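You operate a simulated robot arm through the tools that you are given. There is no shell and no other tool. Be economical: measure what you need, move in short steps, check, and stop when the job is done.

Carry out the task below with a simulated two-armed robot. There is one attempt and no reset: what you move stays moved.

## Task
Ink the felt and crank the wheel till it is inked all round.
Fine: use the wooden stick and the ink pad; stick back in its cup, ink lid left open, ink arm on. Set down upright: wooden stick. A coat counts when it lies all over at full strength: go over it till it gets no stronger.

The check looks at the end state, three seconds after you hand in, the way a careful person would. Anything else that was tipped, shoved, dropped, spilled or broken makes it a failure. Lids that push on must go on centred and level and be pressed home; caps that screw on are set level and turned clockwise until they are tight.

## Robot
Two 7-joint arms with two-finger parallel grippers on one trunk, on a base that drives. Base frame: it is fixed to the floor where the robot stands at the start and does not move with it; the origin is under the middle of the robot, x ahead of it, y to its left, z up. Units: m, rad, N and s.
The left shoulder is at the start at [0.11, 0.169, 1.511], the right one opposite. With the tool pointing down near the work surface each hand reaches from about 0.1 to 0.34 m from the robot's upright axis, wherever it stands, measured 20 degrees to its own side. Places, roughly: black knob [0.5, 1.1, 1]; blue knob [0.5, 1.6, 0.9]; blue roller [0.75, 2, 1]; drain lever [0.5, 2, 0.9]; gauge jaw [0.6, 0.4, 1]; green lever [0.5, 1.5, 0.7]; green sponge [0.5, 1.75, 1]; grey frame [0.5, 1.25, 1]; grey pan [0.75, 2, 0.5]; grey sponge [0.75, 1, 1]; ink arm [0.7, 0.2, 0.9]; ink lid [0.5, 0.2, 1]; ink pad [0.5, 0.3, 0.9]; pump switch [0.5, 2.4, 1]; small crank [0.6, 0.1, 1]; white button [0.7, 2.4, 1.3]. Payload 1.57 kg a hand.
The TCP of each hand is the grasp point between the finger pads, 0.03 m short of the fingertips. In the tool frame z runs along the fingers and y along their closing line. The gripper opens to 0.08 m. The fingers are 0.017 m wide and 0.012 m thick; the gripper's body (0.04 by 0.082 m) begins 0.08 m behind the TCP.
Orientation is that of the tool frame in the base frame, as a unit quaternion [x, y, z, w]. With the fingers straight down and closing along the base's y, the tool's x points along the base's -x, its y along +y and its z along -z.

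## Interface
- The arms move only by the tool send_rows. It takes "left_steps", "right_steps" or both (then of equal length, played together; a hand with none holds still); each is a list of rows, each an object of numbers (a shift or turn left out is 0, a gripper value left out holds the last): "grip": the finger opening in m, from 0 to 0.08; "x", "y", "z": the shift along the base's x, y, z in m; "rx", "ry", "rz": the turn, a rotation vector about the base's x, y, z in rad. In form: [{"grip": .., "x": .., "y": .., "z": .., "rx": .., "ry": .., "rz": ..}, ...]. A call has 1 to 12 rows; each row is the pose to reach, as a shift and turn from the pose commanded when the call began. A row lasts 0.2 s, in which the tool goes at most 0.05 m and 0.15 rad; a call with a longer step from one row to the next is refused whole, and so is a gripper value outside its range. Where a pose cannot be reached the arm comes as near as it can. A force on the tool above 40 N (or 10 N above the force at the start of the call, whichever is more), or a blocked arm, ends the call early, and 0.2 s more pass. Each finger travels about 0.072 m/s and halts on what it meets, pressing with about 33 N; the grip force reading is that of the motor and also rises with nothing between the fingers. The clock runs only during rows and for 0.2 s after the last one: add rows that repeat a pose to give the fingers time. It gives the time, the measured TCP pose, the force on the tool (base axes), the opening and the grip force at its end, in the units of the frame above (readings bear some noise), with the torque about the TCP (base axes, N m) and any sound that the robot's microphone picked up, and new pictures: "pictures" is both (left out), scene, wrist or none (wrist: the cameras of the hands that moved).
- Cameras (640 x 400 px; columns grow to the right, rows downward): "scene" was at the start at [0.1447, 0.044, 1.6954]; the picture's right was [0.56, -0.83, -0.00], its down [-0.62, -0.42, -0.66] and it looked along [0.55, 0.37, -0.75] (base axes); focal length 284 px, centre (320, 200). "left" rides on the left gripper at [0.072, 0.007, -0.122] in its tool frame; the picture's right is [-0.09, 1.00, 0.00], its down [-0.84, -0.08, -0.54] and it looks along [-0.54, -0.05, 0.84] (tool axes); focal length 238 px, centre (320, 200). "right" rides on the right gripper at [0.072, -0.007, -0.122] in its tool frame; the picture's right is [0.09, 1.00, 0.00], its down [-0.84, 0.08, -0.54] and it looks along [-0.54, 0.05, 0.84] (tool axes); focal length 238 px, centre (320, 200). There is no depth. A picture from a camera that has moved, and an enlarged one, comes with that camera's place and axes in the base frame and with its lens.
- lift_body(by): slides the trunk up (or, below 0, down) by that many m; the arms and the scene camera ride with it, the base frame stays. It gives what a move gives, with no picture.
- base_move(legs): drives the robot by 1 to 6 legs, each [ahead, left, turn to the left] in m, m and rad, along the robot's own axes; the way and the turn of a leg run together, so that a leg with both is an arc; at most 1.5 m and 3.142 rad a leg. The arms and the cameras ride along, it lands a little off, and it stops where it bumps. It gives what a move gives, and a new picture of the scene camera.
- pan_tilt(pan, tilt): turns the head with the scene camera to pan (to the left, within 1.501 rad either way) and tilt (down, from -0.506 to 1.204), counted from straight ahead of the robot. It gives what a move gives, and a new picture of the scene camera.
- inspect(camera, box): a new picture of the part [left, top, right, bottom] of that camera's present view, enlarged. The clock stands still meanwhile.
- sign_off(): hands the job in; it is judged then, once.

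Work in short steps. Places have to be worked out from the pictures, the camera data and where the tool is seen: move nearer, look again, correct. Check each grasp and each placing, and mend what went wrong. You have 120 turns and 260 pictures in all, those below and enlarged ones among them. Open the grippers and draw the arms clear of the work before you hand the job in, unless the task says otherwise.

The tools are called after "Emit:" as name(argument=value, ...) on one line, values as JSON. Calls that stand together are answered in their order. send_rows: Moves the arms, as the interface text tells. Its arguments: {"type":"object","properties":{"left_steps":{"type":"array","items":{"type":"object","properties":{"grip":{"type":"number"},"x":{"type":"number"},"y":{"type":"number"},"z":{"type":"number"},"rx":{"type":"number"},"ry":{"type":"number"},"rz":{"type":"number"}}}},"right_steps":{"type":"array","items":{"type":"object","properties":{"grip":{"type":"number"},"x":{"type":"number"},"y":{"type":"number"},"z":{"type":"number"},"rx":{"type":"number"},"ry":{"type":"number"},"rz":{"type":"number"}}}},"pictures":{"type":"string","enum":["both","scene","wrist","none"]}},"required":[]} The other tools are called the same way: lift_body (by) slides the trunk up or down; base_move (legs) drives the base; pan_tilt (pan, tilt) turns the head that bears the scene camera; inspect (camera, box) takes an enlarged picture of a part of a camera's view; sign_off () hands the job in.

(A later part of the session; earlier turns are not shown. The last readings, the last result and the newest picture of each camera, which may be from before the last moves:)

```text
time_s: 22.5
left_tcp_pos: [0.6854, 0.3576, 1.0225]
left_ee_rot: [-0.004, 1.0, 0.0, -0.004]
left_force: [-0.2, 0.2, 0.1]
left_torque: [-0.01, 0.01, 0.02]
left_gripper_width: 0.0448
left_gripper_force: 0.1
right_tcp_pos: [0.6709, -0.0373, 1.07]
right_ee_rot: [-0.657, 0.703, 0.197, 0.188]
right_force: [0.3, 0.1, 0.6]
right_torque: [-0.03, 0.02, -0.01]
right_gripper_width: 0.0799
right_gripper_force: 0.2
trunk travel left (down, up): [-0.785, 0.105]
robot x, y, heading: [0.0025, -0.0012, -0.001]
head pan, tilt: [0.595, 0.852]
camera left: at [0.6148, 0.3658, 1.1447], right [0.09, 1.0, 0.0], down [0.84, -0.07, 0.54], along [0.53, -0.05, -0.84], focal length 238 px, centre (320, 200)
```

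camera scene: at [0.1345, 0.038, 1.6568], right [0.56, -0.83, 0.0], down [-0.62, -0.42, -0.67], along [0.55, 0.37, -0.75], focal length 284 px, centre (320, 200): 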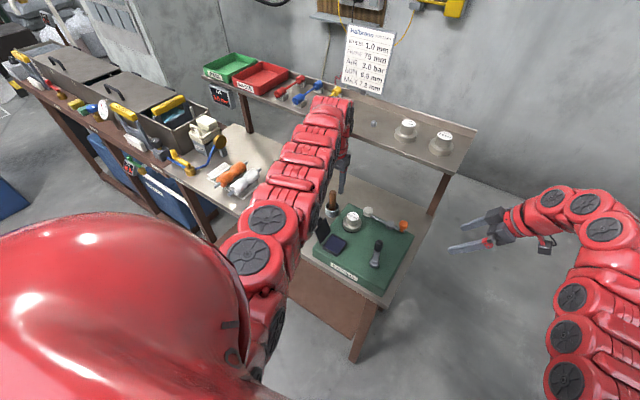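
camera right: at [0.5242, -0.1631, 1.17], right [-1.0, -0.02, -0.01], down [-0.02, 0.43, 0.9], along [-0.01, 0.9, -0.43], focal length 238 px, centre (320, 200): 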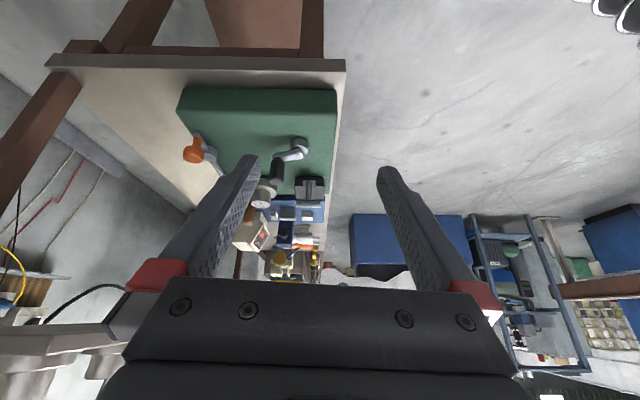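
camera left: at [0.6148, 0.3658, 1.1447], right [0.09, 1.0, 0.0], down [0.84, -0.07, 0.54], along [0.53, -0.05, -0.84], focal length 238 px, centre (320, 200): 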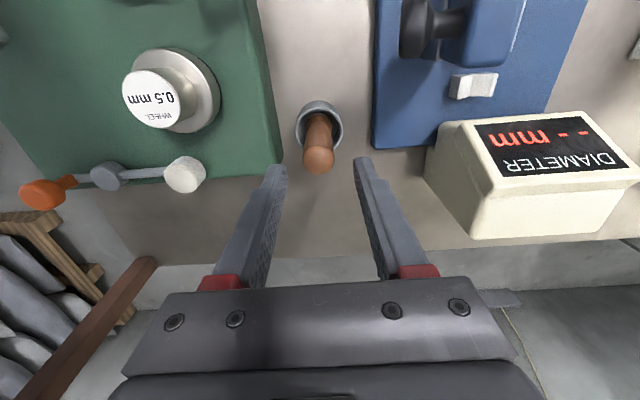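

Blocked at that point but the stick hasn't moved relative to the frame (0.682, 0.358). Hand is centred; descend to z ≈ 0.957.

Emit:
send_rows(left_steps=[{"z": -0.03}, {"z": -0.05}, {"z": -0.065}], pictures="wrist")

```text
time_s: 23.3
left_tcp_pos: [0.6814, 0.3581, 0.9594]
left_ee_rot: [-0.004, 1.0, -0.002, -0.009]
left_force: [1.0, 0.9, -0.5]
left_torque: [0.03, -0.02, -0.02]
left_gripper_width: 0.0448
left_gripper_force: 0.1
left hand out of reach, approached as far as the arm can: row 1, 2, 3
right_tcp_pos: [0.6771, -0.0339, 1.0644]
right_ee_rot: [-0.657, 0.704, 0.199, 0.184]
right_force: [0.6, -0.3, -0.1]
right_torque: [0.0, -0.01, -0.01]
right_gripper_width: 0.0799
right_gripper_force: 0.1
trunk travel left (down, up): [-0.785, 0.105]
robot x, y, heading: [0.0025, 0.0022, -0.001]
head pan, tilt: [0.595, 0.852]
camera left: at [0.6118, 0.366, 1.0808], right [0.09, 1.0, 0.0], down [0.85, -0.07, 0.53], along [0.52, -0.05, -0.85], focal length 238 px, centre (320, 200)
```

left: 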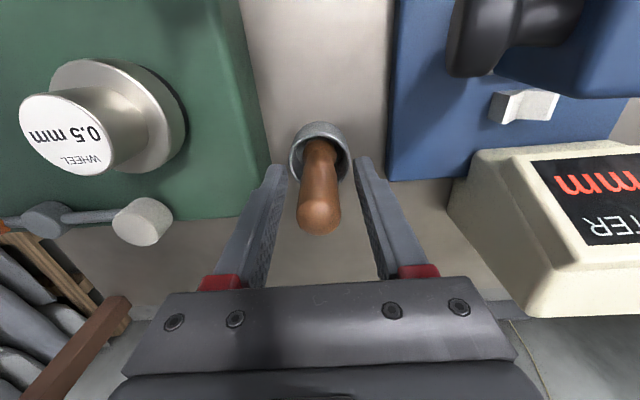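

Stick is centred between the fingers. Close.

Emit:
send_rows(left_steps=[{"grip": 0.0}, {"grip": 0.0}, {"grip": 0.0}], pictures="wrist")

```text
time_s: 24.1
left_tcp_pos: [0.6809, 0.3583, 0.958]
left_ee_rot: [-0.002, 1.0, -0.003, -0.01]
left_force: [1.1, -0.2, 15.6]
left_torque: [0.01, -0.1, 0.0]
left_gripper_width: 0.0221
left_gripper_force: 32.7
right_tcp_pos: [0.6781, -0.0343, 1.0645]
right_ee_rot: [-0.657, 0.704, 0.197, 0.184]
right_force: [-0.3, 0.5, 0.5]
right_torque: [-0.01, -0.01, 0.01]
right_gripper_width: 0.08
right_gripper_force: 0.1
trunk travel left (down, up): [-0.785, 0.105]
robot x, y, heading: [0.0036, -0.0021, 0.003]
head pan, tilt: [0.595, 0.852]
camera left: at [0.6119, 0.3661, 1.0805], right [0.09, 1.0, -0.01], down [0.85, -0.07, 0.53], along [0.52, -0.05, -0.85], focal length 238 px, centre (320, 200)
```

left: 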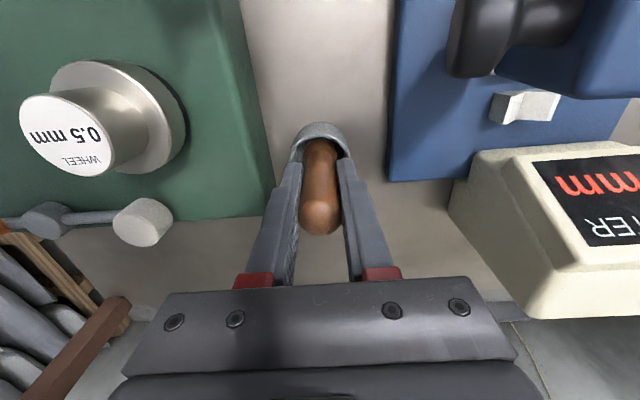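

Stick gripped (22 mm). Lift it straight up out of the cup.

Emit:
send_rows(left_steps=[{"z": 0.02}, {"z": 0.045}, {"z": 0.07}, {"z": 0.09}], pictures="wrist")

Emit:
inspect(camera="scene", box=[290, 140, 430, 300])

```text
time_s: 25.3
left_tcp_pos: [0.6375, 0.3464, 0.9851]
left_ee_rot: [-0.002, 0.997, -0.017, -0.075]
left_force: [8.1, 3.0, 1.5]
left_torque: [0.27, -0.69, 0.07]
left_gripper_width: 0.0222
left_gripper_force: 32.6
right_tcp_pos: [0.676, -0.0357, 1.0706]
right_ee_rot: [-0.656, 0.704, 0.198, 0.186]
right_force: [-0.6, -0.5, 0.9]
right_torque: [-0.04, -0.04, -0.05]
right_gripper_width: 0.0803
right_gripper_force: 0.0
trunk travel left (down, up): [-0.785, 0.105]
robot x, y, heading: [0.005, -0.0017, 0.001]
head pan, tilt: [0.595, 0.852]
stopped in row 4 (left hand): the arm was blocked; the commanded pose is now the measured one
camera left: at [0.5857, 0.3573, 1.1141], right [0.09, 1.0, -0.05], down [0.91, -0.06, 0.41], along [0.41, -0.08, -0.91], focal length 238 px, centre (320, 200)
```

left: 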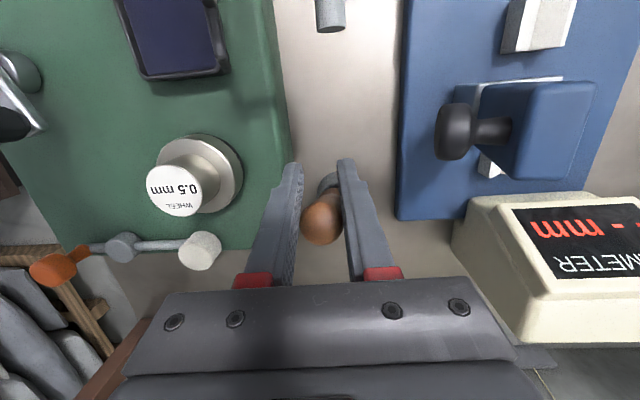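

```text
2.50 times, centred on (360, 220) of scene
camera zoom: at [0.1444, 0.0418, 1.6609], right [0.56, -0.83, 0.0], down [-0.62, -0.42, -0.66], along [0.55, 0.37, -0.75], focal length 709 px, centre (220, 150)
```

zoom: 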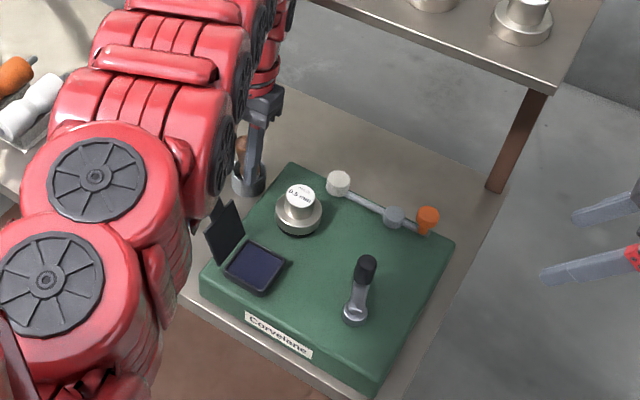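

The arm hit a limit during the lift and drifted. Look closely at the stick and cup before doing anything.

Emit:
inspect(camera="left", box=[260, 130, 400, 270])

Emit:
inspect(camera="scene", box=[310, 160, 370, 230])

```text
2.86 times, centred on (330, 200) of left
camera zoom: at [0.5857, 0.3573, 1.1141], right [0.09, 1.0, -0.05], down [0.91, -0.06, 0.41], along [0.41, -0.08, -0.91], focal length 681 px, centre (291, 200)
```

zoom: 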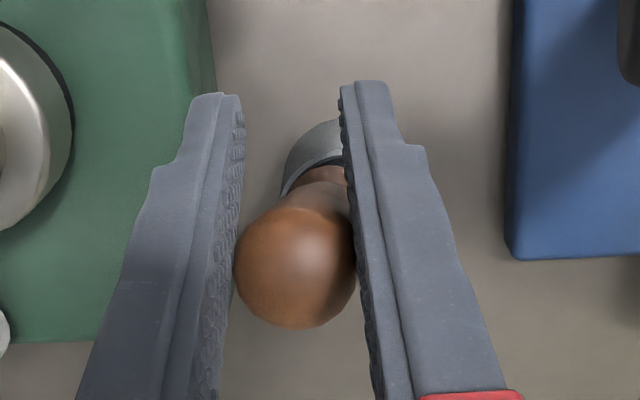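

```text
5.71 times, centred on (340, 195) of scene
camera zoom: at [0.1444, 0.0418, 1.6609], right [0.56, -0.83, 0.0], down [-0.62, -0.42, -0.66], along [0.55, 0.37, -0.75], focal length 1621 px, centre (206, 229)
```

zoom: 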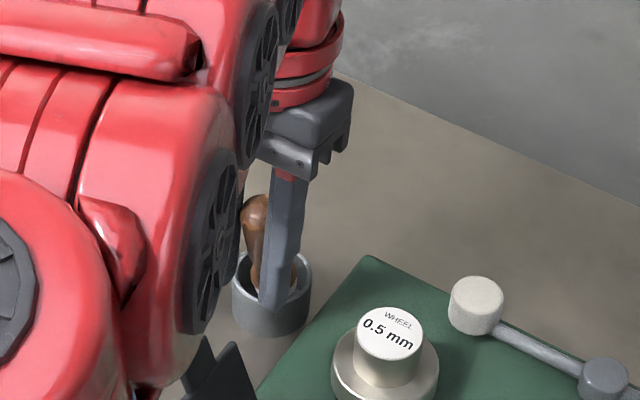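

The cup is unmoved; the stick just leans in it. Raise everything with the trunk, which lifts straight up.

Emit:
lift_body(by=0.06)

Emit:
inspect(camera="left", box=[220, 100, 440, 270])

Emit:
inspect(camera="scene", box=[290, 140, 400, 260])

```text
time_s: 26.3
left_tcp_pos: [0.6389, 0.3467, 1.0346]
left_ee_rot: [-0.002, 0.997, -0.019, -0.081]
left_force: [0.2, 0.2, -0.2]
left_torque: [-0.02, 0.03, 0.03]
left_gripper_width: 0.0221
left_gripper_force: 33.3
right_tcp_pos: [0.6803, -0.0335, 1.1241]
right_ee_rot: [-0.655, 0.705, 0.2, 0.184]
right_force: [0.4, 0.8, 0.0]
right_torque: [0.01, 0.04, -0.01]
right_gripper_width: 0.0798
right_gripper_force: 0.0
trunk travel left (down, up): [-0.845, 0.045]
robot x, y, heading: [0.006, -0.0024, -0.004]
head pan, tilt: [0.595, 0.852]
```

```text
2.35 times, centred on (330, 185) of left
camera zoom: at [0.588, 0.3582, 1.1648], right [0.09, 0.99, -0.05], down [0.91, -0.06, 0.4], along [0.4, -0.08, -0.91], focal length 561 px, centre (296, 235)
```

zoom: 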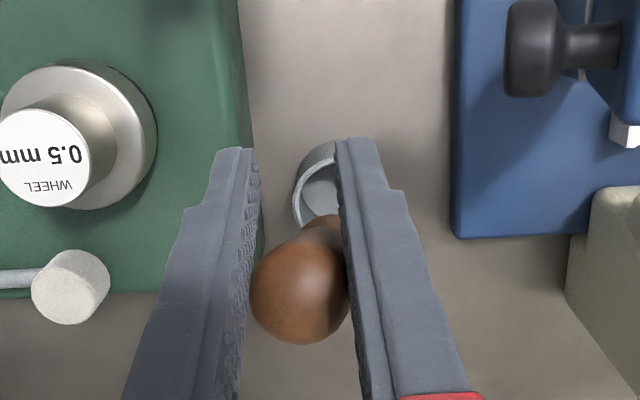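

```text
3.33 times, centred on (345, 200) of scene
camera zoom: at [0.1503, 0.0437, 1.7152], right [0.56, -0.83, 0.0], down [-0.62, -0.42, -0.66], along [0.54, 0.37, -0.75], focal length 946 px, centre (237, 200)
```

zoom: 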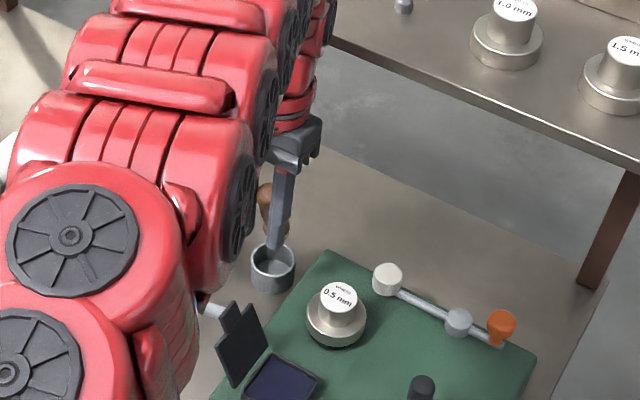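

The tip appears to be out or nearly out. Raise the trunk the rest of the way and check the stick tip.

Emit:
lift_body(by=0.044)

Emit:
send_rows(left_steps=[{"z": 0.015}, {"z": 0.03}, {"z": 0.045}], pictures="wrist")

Emit:
inspect(camera="scene", box=[290, 140, 400, 260])

```text
time_s: 27.1
left_tcp_pos: [0.6379, 0.3451, 1.0796]
left_ee_rot: [-0.001, 0.997, -0.018, -0.081]
left_force: [0.7, 0.7, -0.1]
left_torque: [0.02, -0.01, 0.0]
left_gripper_width: 0.0218
left_gripper_force: 33.4
right_tcp_pos: [0.6789, -0.0352, 1.1681]
right_ee_rot: [-0.656, 0.705, 0.199, 0.185]
right_force: [-0.1, 0.1, -0.6]
right_torque: [0.0, -0.03, 0.0]
right_gripper_width: 0.0799
right_gripper_force: 0.0
trunk travel left (down, up): [-0.889, 0.001]
robot x, y, heading: [-0.0004, -0.0008, -0.004]
head pan, tilt: [0.595, 0.852]
```

```text
time_s: 27.9
left_tcp_pos: [0.6372, 0.345, 1.1236]
left_ee_rot: [-0.002, 0.996, -0.019, -0.082]
left_force: [0.2, 1.0, -0.3]
left_torque: [-0.01, 0.01, 0.04]
left_gripper_width: 0.0217
left_gripper_force: 32.7
right_tcp_pos: [0.6785, -0.0355, 1.1688]
right_ee_rot: [-0.656, 0.704, 0.2, 0.184]
right_force: [-0.4, 0.1, -0.3]
right_torque: [-0.02, 0.01, 0.01]
right_gripper_width: 0.0803
right_gripper_force: 0.0
trunk travel left (down, up): [-0.889, 0.001]
robot x, y, heading: [0.0056, 0.0004, 0.0]
head pan, tilt: [0.595, 0.852]
camera left: at [0.5862, 0.3585, 1.2543], right [0.09, 0.99, -0.05], down [0.91, -0.06, 0.4], along [0.4, -0.08, -0.91], focal length 238 px, centre (320, 200)
```

left: 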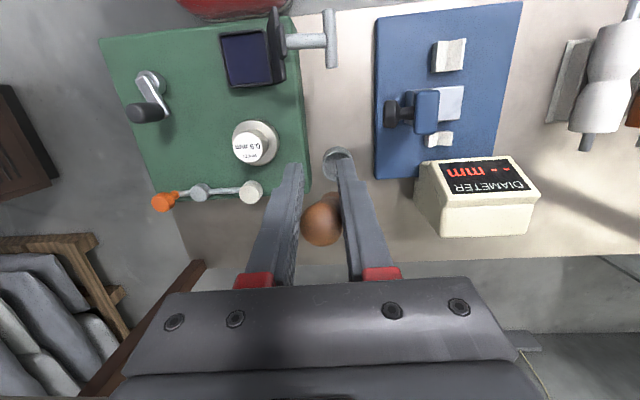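

```text
3.33 times, centred on (345, 200) of scene
camera zoom: at [0.1484, 0.0431, 1.7594], right [0.56, -0.83, 0.0], down [-0.62, -0.42, -0.66], along [0.55, 0.37, -0.75], focal length 946 px, centre (237, 200)
```

zoom: 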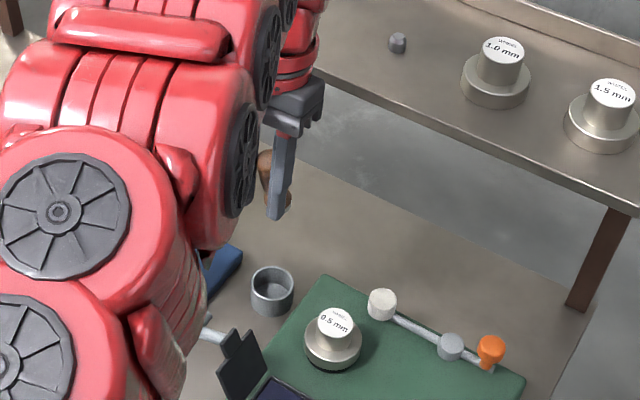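

The stick is out of the cup and held. Use the right hand's camera to see the stick from the side.

Emit:
inspect(camera="right", box=[200, 130, 440, 290])

```text
2.50 times, centred on (320, 210) of right
camera zoom: at [0.681, -0.1612, 1.2351], right [-1.0, -0.02, -0.01], down [-0.02, 0.43, 0.9], along [-0.01, 0.9, -0.43], focal length 596 px, centre (320, 175)
```

zoom: 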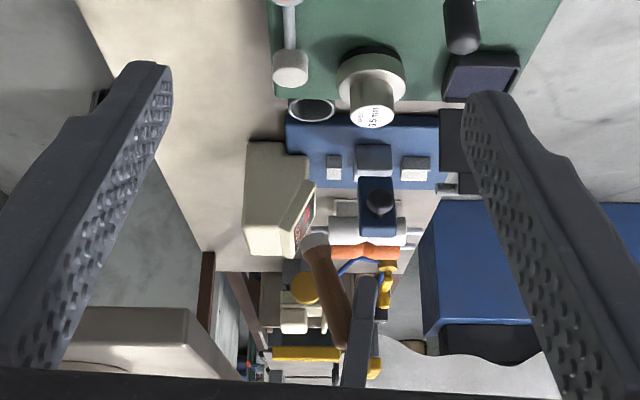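

The stick hangs ~0.07 m below the TCP with tip forward (~+x 0.02). Back up 0.1 m so the pad comes into comfortable reach (tip clears the lid bar).

Emit:
base_move(legs=[[-0.1, 0, 0]])

Emit:
send_rows(left_steps=[{"ry": -0.08}, {"ry": -0.15}], pictures="wrist")

Emit:
inspect(camera="right", box=[200, 130, 440, 290])

```text
time_s: 29.1
left_tcp_pos: [0.5411, 0.3462, 1.1224]
left_ee_rot: [-0.001, 0.997, -0.019, -0.081]
left_force: [-0.5, 0.5, -0.2]
left_torque: [-0.03, 0.01, 0.01]
left_gripper_width: 0.0219
left_gripper_force: 33.4
right_tcp_pos: [0.5833, -0.0348, 1.1663]
right_ee_rot: [-0.656, 0.704, 0.2, 0.183]
right_force: [0.5, 0.5, -0.1]
right_torque: [-0.01, -0.03, 0.03]
right_gripper_width: 0.08
right_gripper_force: 0.2
trunk travel left (down, up): [-0.889, 0.001]
robot x, y, heading: [-0.0953, 0.0005, -0.002]
head pan, tilt: [0.595, 0.852]
camera scene: at [0.0534, 0.0431, 1.7591], right [0.56, -0.83, 0.0], down [-0.62, -0.42, -0.66], along [0.54, 0.37, -0.75], focal length 284 px, centre (320, 200)
```

scene: 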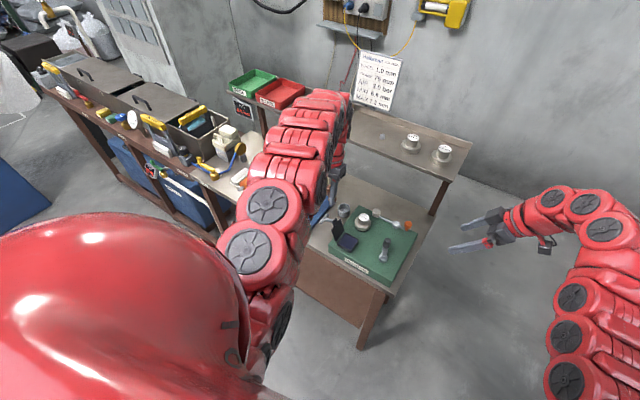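

```text
time_s: 29.7
left_tcp_pos: [0.5383, 0.3443, 1.1246]
left_ee_rot: [-0.001, 1.0, -0.018, -0.005]
left_force: [0.0, -1.2, -0.4]
left_torque: [0.07, 0.01, 0.0]
left_gripper_width: 0.0216
left_gripper_force: 32.9
right_tcp_pos: [0.582, -0.0371, 1.1675]
right_ee_rot: [-0.656, 0.704, 0.199, 0.184]
right_force: [0.1, 0.7, -1.2]
right_torque: [0.0, 0.01, 0.01]
right_gripper_width: 0.08
right_gripper_force: 0.1
trunk travel left (down, up): [-0.889, 0.001]
robot x, y, heading: [-0.0913, 0.0003, -0.004]
head pan, tilt: [0.595, 0.852]
camera left: at [0.4695, 0.3565, 1.2453], right [0.09, 1.0, -0.04], down [0.84, -0.06, 0.54], along [0.53, -0.08, -0.84], focal length 238 px, centre (320, 200)
```

left: 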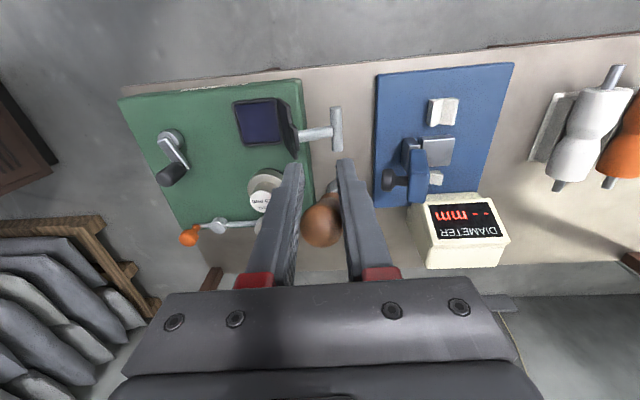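

```text
2.50 times, centred on (320, 210) of right
camera zoom: at [0.5845, -0.1628, 1.2344], right [-1.0, -0.02, -0.01], down [-0.02, 0.43, 0.9], along [-0.01, 0.9, -0.43], focal length 596 px, centre (320, 175)
```

zoom: 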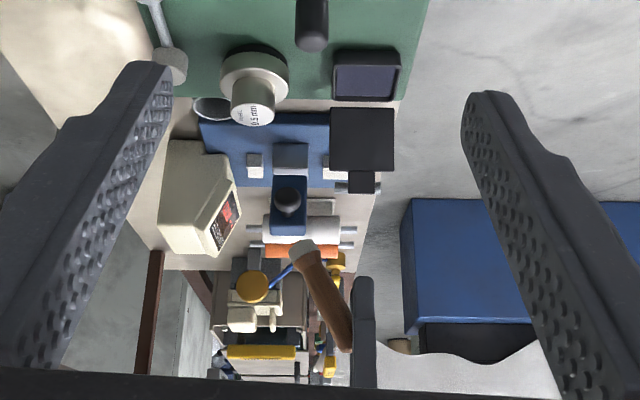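

Tip sits ~4 cm forward and 6 cm below the TCP. Tilt the hand so the stick is vertical and move above the pad (~0.54, 0.261, 0.94).

Emit:
send_rows(left_steps=[{"ry": 0.09, "z": 0.01, "y": -0.015}, {"ry": 0.18, "z": 0.01, "y": -0.03}, {"ry": 0.27, "z": 0.01, "y": -0.05, "x": -0.005}, {"ry": 0.35, "z": 0.01, "y": -0.07, "x": -0.01}, {"ry": 0.38, "z": 0.0, "y": -0.084, "x": -0.013}], pictures="both")

Emit:
inspect(camera="right", box=[200, 130, 440, 290])

```text
time_s: 30.9
left_tcp_pos: [0.521, 0.2544, 1.1248]
left_ee_rot: [-0.004, 0.981, -0.017, -0.195]
left_force: [-0.5, -0.3, 0.8]
left_torque: [0.03, -0.02, -0.01]
left_gripper_width: 0.0217
left_gripper_force: 33.5
left hand out of reach, approached as far as the arm can: row 5
right_tcp_pos: [0.582, -0.0358, 1.1692]
right_ee_rot: [-0.656, 0.704, 0.2, 0.185]
right_force: [0.4, 0.8, 0.1]
right_torque: [-0.01, 0.03, -0.01]
right_gripper_width: 0.0799
right_gripper_force: 0.1
trunk travel left (down, up): [-0.889, 0.001]
robot x, y, heading: [-0.0913, -0.0013, 0.002]
head pan, tilt: [0.595, 0.852]
camera scene: at [0.0509, 0.04, 1.7594], right [0.56, -0.83, 0.0], down [-0.62, -0.42, -0.66], along [0.54, 0.37, -0.75], focal length 284 px, centre (320, 200)
camera left: at [0.5018, 0.2667, 1.2639], right [0.07, 1.0, -0.07], down [0.98, -0.06, 0.18], along [0.18, -0.08, -0.98], focal length 238 px, centre (320, 200)
```

scene: 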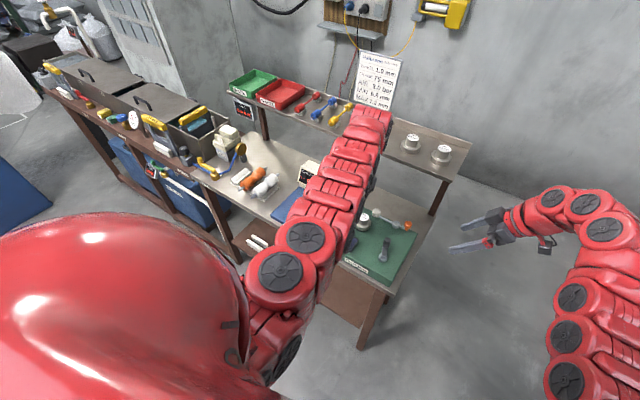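
left: 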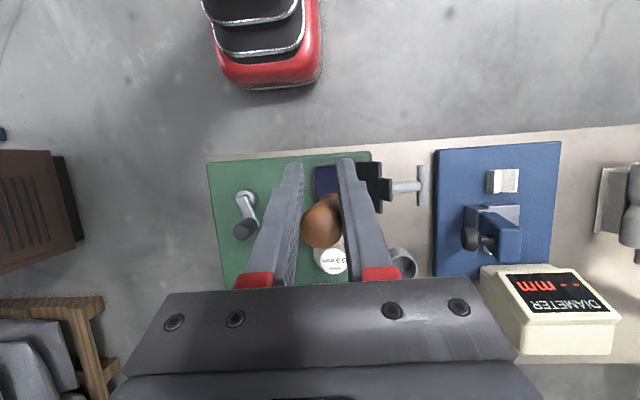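

```text
2.50 times, centred on (320, 210) of right
camera zoom: at [0.5837, -0.1625, 1.2347], right [-1.0, -0.02, -0.01], down [-0.02, 0.43, 0.9], along [-0.01, 0.9, -0.43], focal length 596 px, centre (320, 175)
```

zoom: 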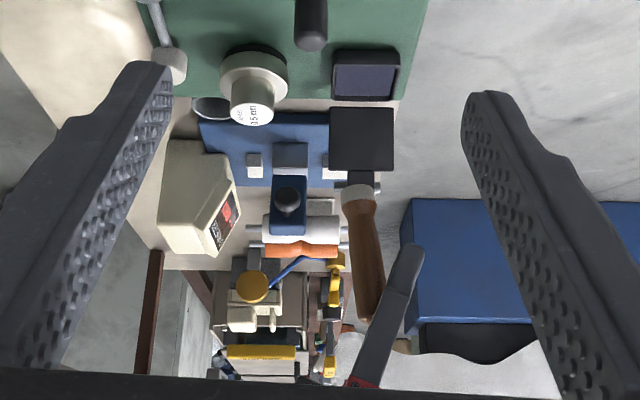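

Stick is vertical now, tip ≈ (0.548, 0.252, 1.049), pad centre (0.54, 0.261). Descend toward the pad staying clear of the open lid.

Emit:
send_rows(left_steps=[{"x": -0.004, "z": -0.03, "y": 0.002}, {"x": -0.006, "z": -0.06, "y": 0.003}, {"x": -0.007, "z": -0.085, "y": 0.003}], pictures="wrist")

Emit:
inspect(camera="right", box=[260, 130, 400, 240])

```text
time_s: 31.7
left_tcp_pos: [0.5037, 0.2571, 1.0422]
left_ee_rot: [-0.004, 0.981, -0.018, -0.193]
left_force: [-0.9, -0.6, -0.1]
left_torque: [-0.02, -0.01, 0.01]
left_gripper_width: 0.0215
left_gripper_force: 32.8
left hand out of reach, approached as far as the arm can: row 2, 3
right_tcp_pos: [0.5821, -0.0354, 1.1691]
right_ee_rot: [-0.656, 0.705, 0.199, 0.183]
right_force: [-0.1, -0.4, 0.5]
right_torque: [-0.02, -0.01, 0.03]
right_gripper_width: 0.08
right_gripper_force: 0.0
trunk travel left (down, up): [-0.889, 0.001]
robot x, y, heading: [-0.0922, 0.001, 0.002]
head pan, tilt: [0.595, 0.852]
camera left: at [0.4839, 0.2687, 1.181], right [0.07, 1.0, -0.07], down [0.98, -0.06, 0.19], along [0.18, -0.08, -0.98], focal length 238 px, centre (320, 200)
```

left: 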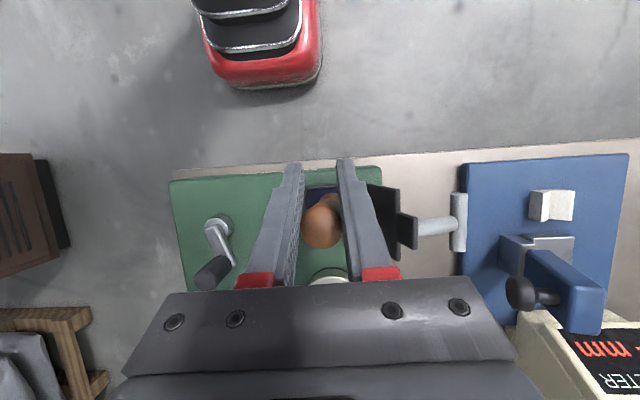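

```text
3.64 times, centred on (330, 185) of right
camera zoom: at [0.5832, -0.1616, 1.2351], right [-1.0, -0.02, -0.01], down [-0.02, 0.43, 0.9], along [-0.01, 0.9, -0.43], focal length 867 px, centre (284, 254)
```

zoom: 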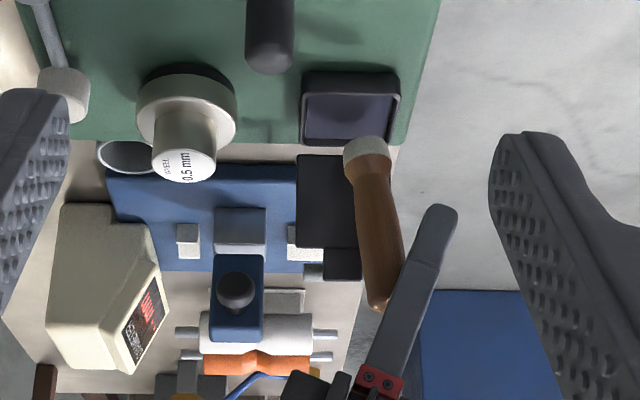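

The tip is over the pad (x≈0.53, z≈0.97). Ease the tilt a little and descend to touch.

Emit:
send_rows(left_steps=[{"ry": -0.06, "z": -0.01}, {"ry": -0.12, "z": -0.02}, {"ry": -0.12, "z": -0.027}, {"ry": -0.12, "z": -0.033}], pictures="wrist")

Emit:
inspect(camera="right", box=[260, 110, 400, 220])

```text
time_s: 32.7
left_tcp_pos: [0.5012, 0.2575, 1.0146]
left_ee_rot: [-0.002, 0.991, -0.018, -0.134]
left_force: [-6.0, -0.8, 28.3]
left_torque: [0.06, -0.38, -0.04]
left_gripper_width: 0.0213
left_gripper_force: 33.2
right_tcp_pos: [0.5793, -0.035, 1.1718]
right_ee_rot: [-0.656, 0.705, 0.198, 0.186]
right_force: [0.2, 0.4, -0.2]
right_torque: [0.02, -0.01, 0.02]
right_gripper_width: 0.0798
right_gripper_force: 0.1
trunk travel left (down, up): [-0.889, 0.001]
robot x, y, heading: [-0.0949, -0.0036, -0.0]
head pan, tilt: [0.595, 0.852]
camera left: at [0.4646, 0.2683, 1.148], right [0.08, 1.0, -0.06], down [0.95, -0.06, 0.3], along [0.3, -0.08, -0.95], focal length 238 px, centre (320, 200)
```

left: 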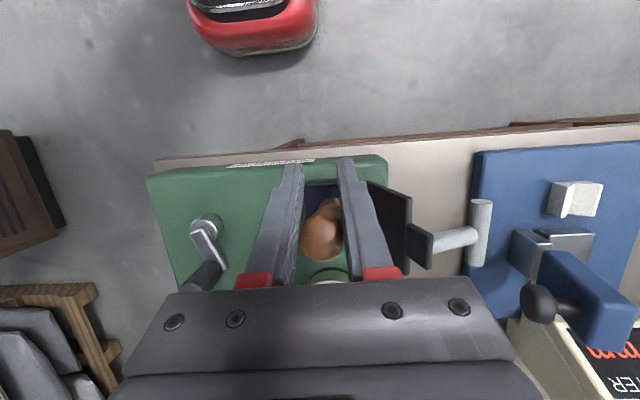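

```text
3.64 times, centred on (330, 165) of right
camera zoom: at [0.5802, -0.1626, 1.2371], right [-1.0, -0.02, -0.01], down [-0.02, 0.43, 0.9], along [-0.01, 0.9, -0.43], focal length 867 px, centre (284, 327)
```

zoom: 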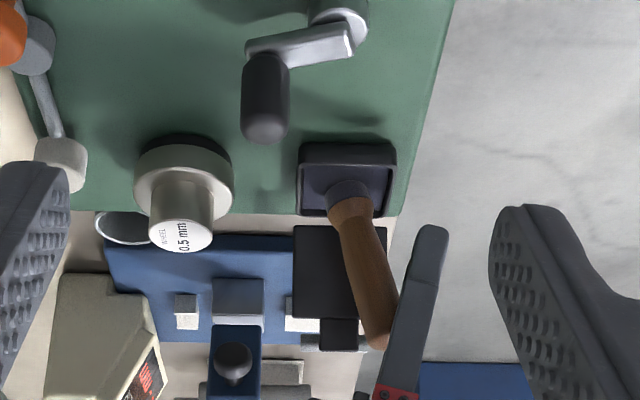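

The tip presses on the ink pad (28 N). Rub lightly in small strokes, then lift to look at its colour.

Emit:
send_rows(left_steps=[{"z": 0.005, "x": 0.005}, {"z": 0.005, "x": 0.008, "y": -0.005}, {"z": 0.005, "x": 0.0, "y": -0.006}, {"z": 0.003, "x": -0.005, "y": 0.0}, {"z": 0.003}, {"z": 0.003}, {"z": 0.02}, {"z": 0.045}], pictures="none")

Emit:
inspect(camera="right", box=[260, 110, 400, 220])

```text
time_s: 34.5
left_tcp_pos: [0.5031, 0.2576, 1.0545]
left_ee_rot: [-0.002, 0.991, -0.018, -0.135]
left_force: [-0.1, -0.1, 0.2]
left_torque: [-0.01, -0.02, 0.02]
left_gripper_width: 0.0211
left_gripper_force: 32.9
right_tcp_pos: [0.5806, -0.0352, 1.1691]
right_ee_rot: [-0.656, 0.705, 0.198, 0.184]
right_force: [0.1, 0.1, 0.0]
right_torque: [0.0, 0.0, -0.01]
right_gripper_width: 0.0801
right_gripper_force: 0.1
trunk travel left (down, up): [-0.889, 0.001]
robot x, y, heading: [-0.0951, -0.0019, -0.0]
head pan, tilt: [0.595, 0.852]
```

```text
3.64 times, centred on (330, 165) of right
camera zoom: at [0.5829, -0.1612, 1.2355], right [-1.0, -0.02, -0.01], down [-0.02, 0.43, 0.9], along [-0.01, 0.9, -0.43], focal length 867 px, centre (284, 327)
```

zoom: 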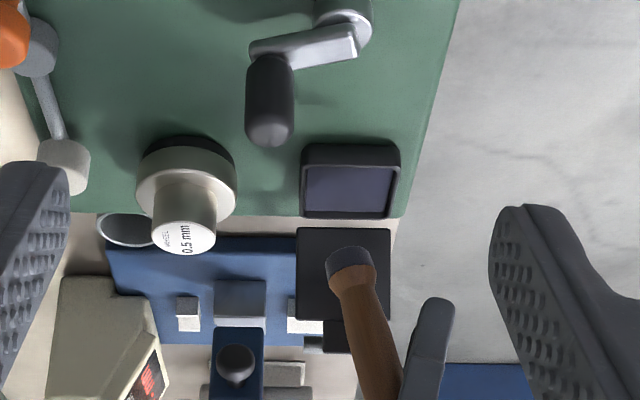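

The tip is inked. Raise, then drive ahead 0.09 m to bring the felt (~0.703, 0.233, top 0.947) into reach.

Emit:
send_rows(left_steps=[{"z": 0.03}, {"z": 0.06}], pictures="none")

Emit:
base_move(legs=[[0.088, 0, 0]])

Emit:
send_rows(left_steps=[{"x": 0.035, "y": -0.01}, {"x": 0.07, "y": -0.02}, {"x": 0.07, "y": -0.022, "z": -0.03}], pictures="wrist")

Emit:
inspect(camera="right", box=[240, 110, 440, 270])

```text
time_s: 35.1
left_tcp_pos: [0.504, 0.2566, 1.1159]
left_ee_rot: [-0.003, 0.991, -0.019, -0.134]
left_force: [-0.6, 0.6, -0.6]
left_torque: [-0.01, -0.04, 0.03]
left_gripper_width: 0.0213
left_gripper_force: 33.2
right_tcp_pos: [0.5809, -0.0355, 1.1689]
right_ee_rot: [-0.656, 0.704, 0.199, 0.184]
right_force: [-0.3, 0.4, 0.0]
right_torque: [0.01, -0.02, -0.02]
right_gripper_width: 0.0799
right_gripper_force: 0.1
trunk travel left (down, up): [-0.889, 0.001]
robot x, y, heading: [-0.0934, 0.0001, 0.001]
head pan, tilt: [0.595, 0.852]
```

```text
time_s: 36.2
left_tcp_pos: [0.5882, 0.2567, 1.1169]
left_ee_rot: [-0.002, 0.991, -0.019, -0.134]
left_force: [-1.0, -0.5, -1.0]
left_torque: [0.0, -0.03, 0.01]
left_gripper_width: 0.0209
left_gripper_force: 32.8
right_tcp_pos: [0.6653, -0.0373, 1.1721]
right_ee_rot: [-0.655, 0.705, 0.198, 0.185]
right_force: [0.6, 0.6, -0.2]
right_torque: [-0.01, 0.0, -0.02]
right_gripper_width: 0.0802
right_gripper_force: 0.1
trunk travel left (down, up): [-0.889, 0.001]
robot x, y, heading: [-0.0079, -0.0005, -0.006]
head pan, tilt: [0.595, 0.852]
camera scene: at [0.1336, 0.0426, 1.7598], right [0.56, -0.83, 0.0], down [-0.62, -0.42, -0.66], along [0.55, 0.37, -0.75], focal length 284 px, centre (320, 200)
```

scene: 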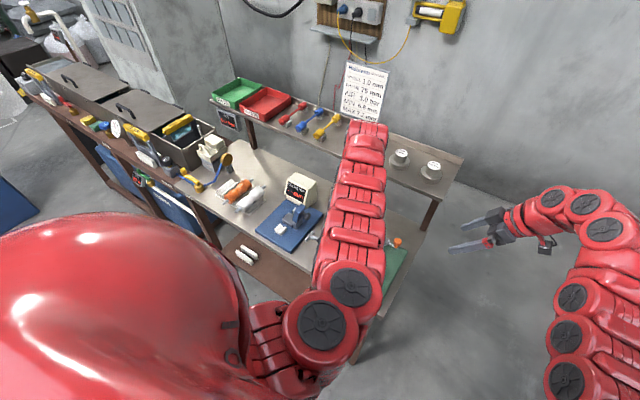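

```text
time_s: 37.0
left_tcp_pos: [0.6423, 0.2371, 1.1]
left_ee_rot: [-0.001, 0.991, -0.018, -0.135]
left_force: [-0.2, 0.7, 0.2]
left_torque: [-0.03, 0.03, 0.01]
left_gripper_width: 0.0212
left_gripper_force: 32.6
left hand out of reach, approached as far as the arm can: row 2, 3
right_tcp_pos: [0.6686, -0.0357, 1.1673]
right_ee_rot: [-0.655, 0.705, 0.2, 0.184]
right_force: [0.1, -0.9, -0.6]
right_torque: [-0.02, -0.02, -0.01]
right_gripper_width: 0.08
right_gripper_force: 0.1
trunk travel left (down, up): [-0.889, 0.001]
robot x, y, heading: [-0.0086, 0.0001, -0.003]
head pan, tilt: [0.595, 0.852]
camera left: at [0.6048, 0.2501, 1.2364], right [0.08, 0.99, -0.06], down [0.95, -0.06, 0.3], along [0.3, -0.08, -0.95], focal length 238 px, centre (320, 200)
```

left: 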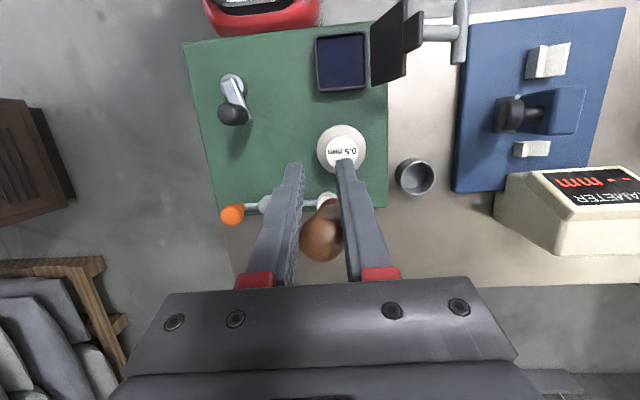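

```text
2.50 times, centred on (340, 190) of right
camera zoom: at [0.6706, -0.163, 1.2344], right [-1.0, -0.02, -0.01], down [-0.01, 0.43, 0.9], along [-0.01, 0.9, -0.43], focal length 596 px, centre (270, 225)
```

zoom: 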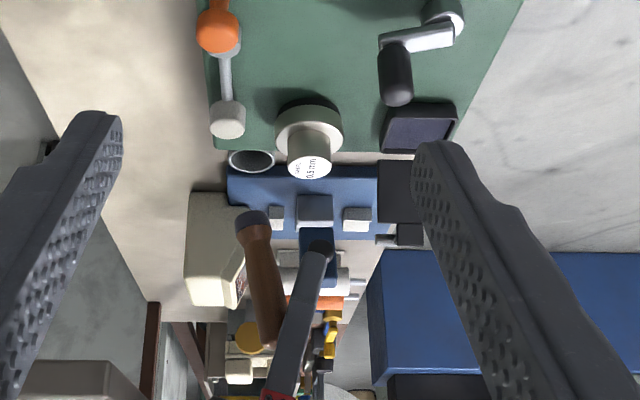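

The fingers would hit the wheel in this pose. I'll straighten the hand and yaw it −90° so the stick's lean points toward −y, letting the hand work from (0.70, 0.285), clear of the wheel.

Emit:
send_rows(left_steps=[{"ry": -0.13, "z": 0.01, "x": -0.01, "y": 0.01}, {"ry": -0.26, "z": 0.02, "x": -0.02, "y": 0.03}], pictures="none")

Emit:
send_rows(left_steps=[{"rz": -0.14}, {"rz": -0.28}, {"rz": -0.42}, {"rz": -0.56}, {"rz": -0.7}, {"rz": -0.84}, {"rz": -0.98}, {"rz": -1.12}, {"rz": -1.26}, {"rz": -1.4}, {"rz": -1.54}], pictures="both")

```text
time_s: 37.6
left_tcp_pos: [0.6166, 0.2697, 1.121]
left_ee_rot: [0.001, 1.0, -0.018, -0.005]
left_force: [-0.4, -0.3, -1.7]
left_torque: [0.03, -0.04, 0.02]
left_gripper_width: 0.0206
left_gripper_force: 33.4
right_tcp_pos: [0.6668, -0.0357, 1.1688]
right_ee_rot: [-0.656, 0.704, 0.199, 0.185]
right_force: [0.4, 0.7, -0.5]
right_torque: [-0.02, 0.0, -0.04]
right_gripper_width: 0.0802
right_gripper_force: 0.1
trunk travel left (down, up): [-0.889, 0.001]
robot x, y, heading: [-0.0068, -0.0025, -0.001]
head pan, tilt: [0.595, 0.852]
```

```text
time_s: 40.0
left_tcp_pos: [0.6183, 0.2676, 1.1217]
left_ee_rot: [0.698, 0.716, -0.011, -0.017]
left_force: [-0.1, 0.4, 1.1]
left_torque: [-0.02, -0.04, 0.01]
left_gripper_width: 0.0
left_gripper_force: 21.3
right_tcp_pos: [0.6681, -0.0344, 1.1694]
right_ee_rot: [-0.656, 0.705, 0.199, 0.184]
right_force: [-0.3, 0.0, -0.5]
right_torque: [0.02, 0.02, 0.0]
right_gripper_width: 0.0801
right_gripper_force: 0.0
trunk travel left (down, up): [-0.889, 0.001]
robot x, y, heading: [-0.0115, -0.0018, 0.003]
head pan, tilt: [0.595, 0.852]
camera scene: at [0.1371, 0.0428, 1.7594], right [0.56, -0.83, 0.0], down [-0.62, -0.42, -0.66], along [0.55, 0.37, -0.75], focal length 284 px, centre (320, 200)
camera left: at [0.6287, 0.3392, 1.2433], right [1.0, -0.07, -0.04], down [-0.03, -0.84, 0.54], along [-0.07, -0.53, -0.84], focal length 238 px, centre (320, 200)
```

scene: 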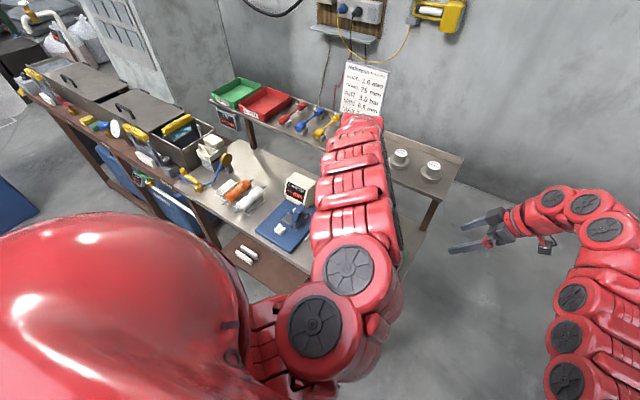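
left: 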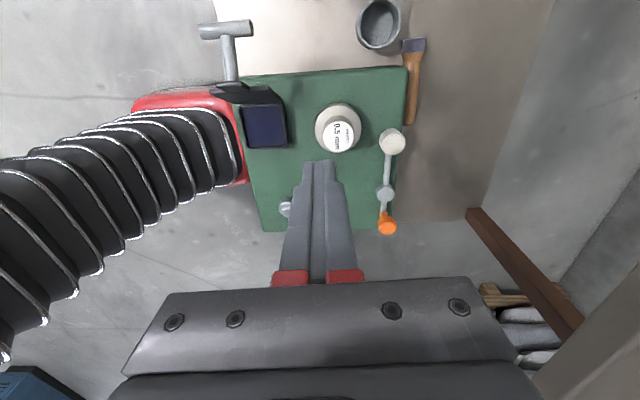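

The stick slipped out of the taper grip and now lies on the table along y at x ≈ 0.744 (y 0.24–0.336, inked end at +y). I move the hand toward it; the trunk has to come down afterwards for reach.

Emit:
send_rows(left_steps=[{"x": 0.04, "y": 0.015, "grip": 0.05}, {"x": 0.08, "y": 0.03}, {"x": 0.1, "y": 0.03}], right_steps=[{"z": 0.03}, {"z": 0.06}, {"z": 0.08}], pictures="wrist")

```text
time_s: 40.6
left_tcp_pos: [0.6685, 0.3097, 1.1122]
left_ee_rot: [0.674, 0.738, -0.031, -0.028]
left_force: [-0.4, -0.6, 0.1]
left_torque: [-0.04, -0.04, -0.01]
left_gripper_width: 0.0503
left_gripper_force: 0.0
left hand out of reach, approached as far as the arm can: row 3
right_tcp_pos: [0.665, -0.0348, 1.231]
right_ee_rot: [-0.656, 0.704, 0.198, 0.186]
right_force: [-0.4, 0.7, -0.2]
right_torque: [-0.01, -0.01, -0.03]
right_gripper_width: 0.0801
right_gripper_force: 0.0
trunk travel left (down, up): [-0.889, 0.001]
robot x, y, heading: [-0.0077, -0.0002, -0.005]
head pan, tilt: [0.595, 0.852]
stopped in row 3 (left hand): the force on the tool passed its limit at 116 N (the readings are from after the stop); the commanded pose is now the measured one
camera right: at [0.6662, -0.161, 1.2974], right [-1.0, -0.02, -0.01], down [-0.02, 0.43, 0.9], along [-0.01, 0.9, -0.43], focal length 238 px, centre (320, 200)
camera left: at [0.6796, 0.383, 1.233], right [1.0, 0.0, -0.08], down [0.04, -0.84, 0.55], along [-0.07, -0.55, -0.83], focal length 238 px, centre (320, 200)
```

right: 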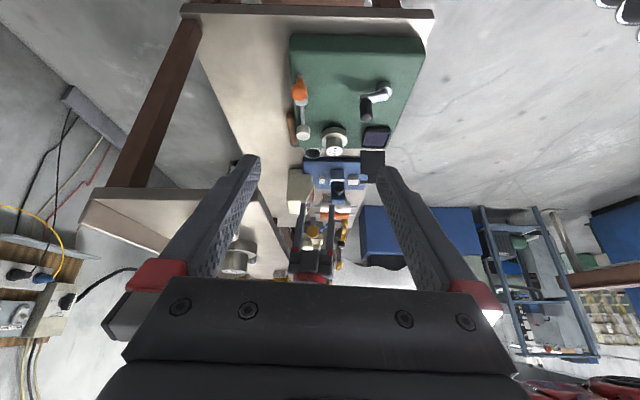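
left: 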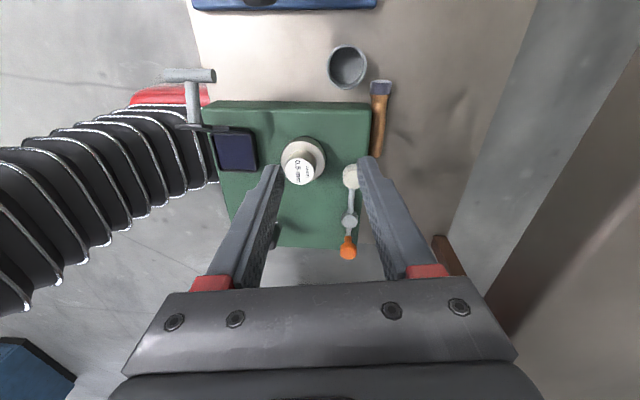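

A contact of 116 N: the gripper/wrist evidently met the shelf's front edge above the table. Check the shelf and things on it.

Emit:
inspect(camera="scene", box=[190, 50, 490, 250])

Emit:
inspect(camera="right", box=[60, 130, 400, 310])

```text
2.00 times, centred on (340, 150) of scene
camera zoom: at [0.1312, 0.0432, 1.7599], right [0.56, -0.83, 0.0], down [-0.62, -0.42, -0.66], along [0.55, 0.37, -0.75], focal length 567 px, centre (280, 300)
```

zoom: 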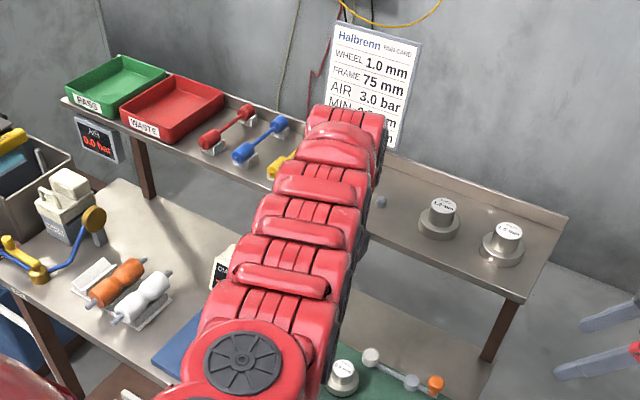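

```text
1.88 times, centred on (230, 220) of right
camera zoom: at [0.6662, -0.161, 1.2974], right [-1.0, -0.02, -0.01], down [-0.02, 0.43, 0.9], along [-0.01, 0.9, -0.43], focal length 449 px, centre (489, 162)
```

zoom: 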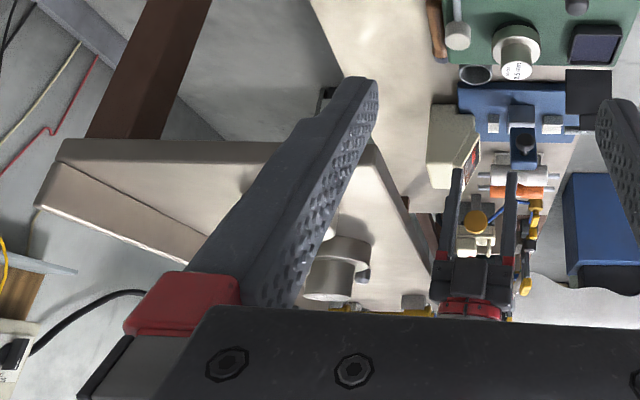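

Shelf edge is at about x 0.726, z 1.16–1.19; nothing on it has moved. I lower the trunk so that the forearm goes flatter beneath it: first 0.12 m down (hands are clear of things below).

Emit:
send_rows(left_steps=[{"x": -0.015, "y": 0.0, "grip": 0.045}], pictures="none")

Emit:
lift_body(by=-0.12)

Emit:
send_rows(left_steps=[{"z": 0.04}, {"z": 0.08}, {"z": 0.1}], right_steps=[{"z": 0.04}, {"z": 0.08}, {"z": 0.1}], pictures="none")

Emit:
lift_body(by=-0.1)

```text
time_s: 41.0
left_tcp_pos: [0.6553, 0.3065, 1.1112]
left_ee_rot: [0.674, 0.737, -0.032, -0.03]
left_force: [0.0, -0.2, 0.7]
left_torque: [0.0, -0.03, -0.03]
left_gripper_width: 0.0449
left_gripper_force: 0.0
right_tcp_pos: [0.6686, -0.0358, 1.2293]
right_ee_rot: [-0.655, 0.705, 0.199, 0.187]
right_force: [0.7, -0.6, -0.2]
right_torque: [0.02, 0.03, -0.01]
right_gripper_width: 0.0797
right_gripper_force: 0.1
trunk travel left (down, up): [-0.889, 0.001]
robot x, y, heading: [-0.0092, 0.0005, 0.003]
head pan, tilt: [0.595, 0.852]
```

```text
time_s: 42.5
left_tcp_pos: [0.6566, 0.3082, 0.9916]
left_ee_rot: [0.674, 0.738, -0.033, -0.03]
left_force: [-0.3, 0.0, 0.1]
left_torque: [-0.01, -0.01, -0.02]
left_gripper_width: 0.0451
left_gripper_force: 0.0
right_tcp_pos: [0.6684, -0.0354, 1.1075]
right_ee_rot: [-0.655, 0.705, 0.199, 0.184]
right_force: [-0.1, -1.1, 0.1]
right_torque: [0.04, 0.0, 0.01]
right_gripper_width: 0.0798
right_gripper_force: 0.0
trunk travel left (down, up): [-0.769, 0.121]
robot x, y, heading: [-0.0073, 0.0023, -0.0]
head pan, tilt: [0.595, 0.852]
```

```text
time_s: 43.3
left_tcp_pos: [0.6554, 0.3074, 1.0906]
left_ee_rot: [0.674, 0.738, -0.032, -0.03]
left_force: [-0.1, 0.3, 1.0]
left_torque: [0.0, -0.02, 0.04]
left_gripper_width: 0.0449
left_gripper_force: 0.0
right_tcp_pos: [0.668, -0.0333, 1.2088]
right_ee_rot: [-0.655, 0.705, 0.199, 0.185]
right_force: [-0.4, -0.5, 0.2]
right_torque: [0.01, -0.02, -0.01]
right_gripper_width: 0.08
right_gripper_force: 0.1
trunk travel left (down, up): [-0.769, 0.121]
robot x, y, heading: [-0.0091, 0.0001, -0.001]
head pan, tilt: [0.595, 0.852]
```

```text
time_s: 44.6
left_tcp_pos: [0.6554, 0.3076, 0.9912]
left_ee_rot: [0.674, 0.737, -0.033, -0.029]
left_force: [-0.4, 0.0, -0.5]
left_torque: [0.02, -0.04, 0.01]
left_gripper_width: 0.0452
left_gripper_force: 0.0
right_tcp_pos: [0.6686, -0.0346, 1.1088]
right_ee_rot: [-0.655, 0.705, 0.198, 0.186]
right_force: [0.4, 0.1, -0.3]
right_torque: [0.0, -0.03, 0.01]
right_gripper_width: 0.0801
right_gripper_force: 0.1
trunk travel left (down, up): [-0.669, 0.221]
robot x, y, heading: [-0.0038, -0.0002, 0.002]
head pan, tilt: [0.595, 0.852]
```

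Works well. Look at the stick from here for an accurate fix.

Emit:
inspect(camera="left", box=[200, 0, 520, 200])

```text
2.00 times, centred on (360, 100) of left
camera zoom: at [0.6663, 0.3816, 1.1105], right [1.0, 0.0, -0.09], down [0.05, -0.84, 0.55], along [-0.07, -0.55, -0.83], focal length 477 px, centre (240, 400)
```

zoom: 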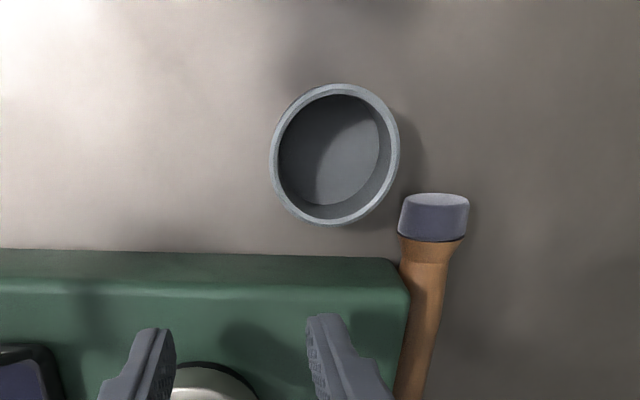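

Grasp point: the ferrule end at (0.737, 0.327), clear of the board corner. Move over it at z ≈ 0.945 under the shelf, correcting the small tilt.

Emit:
send_rows(left_steps=[{"y": 0.015, "z": -0.02, "ry": -0.08, "grip": 0.048}, {"y": 0.02, "z": -0.045, "ry": -0.08, "x": 0.02}, {"y": 0.02, "z": -0.047, "ry": -0.08, "x": 0.045}, {"y": 0.02, "z": -0.047, "ry": -0.08, "x": 0.065}, {"y": 0.02, "z": -0.047, "ry": -0.08, "x": 0.082}], pictures="wrist")

```text
time_s: 45.2
left_tcp_pos: [0.6693, 0.3281, 0.9567]
left_ee_rot: [0.673, 0.739, -0.004, 0.003]
left_force: [0.7, 0.2, -0.3]
left_torque: [-0.04, 0.01, 0.01]
left_gripper_width: 0.0481
left_gripper_force: 0.0
right_tcp_pos: [0.668, -0.032, 1.1095]
right_ee_rot: [-0.656, 0.704, 0.199, 0.185]
right_force: [-0.2, -0.3, -0.8]
right_torque: [-0.01, 0.01, -0.03]
right_gripper_width: 0.0801
right_gripper_force: 0.2
trunk travel left (down, up): [-0.669, 0.221]
robot x, y, heading: [-0.006, 0.002, -0.002]
head pan, tilt: [0.595, 0.852]
stopped in row 2 (left hand): the force on the tool passed its limit at 63 N (the readings are from after the stop); the commanded pose is now the measured one
camera left: at [0.6699, 0.4018, 1.0779], right [1.0, 0.0, 0.0], down [0.0, -0.84, 0.55], along [0.0, -0.55, -0.84], focal length 238 px, centre (320, 200)
```

left: 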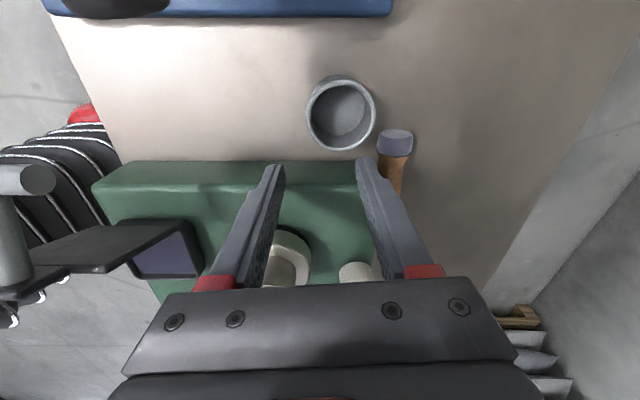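

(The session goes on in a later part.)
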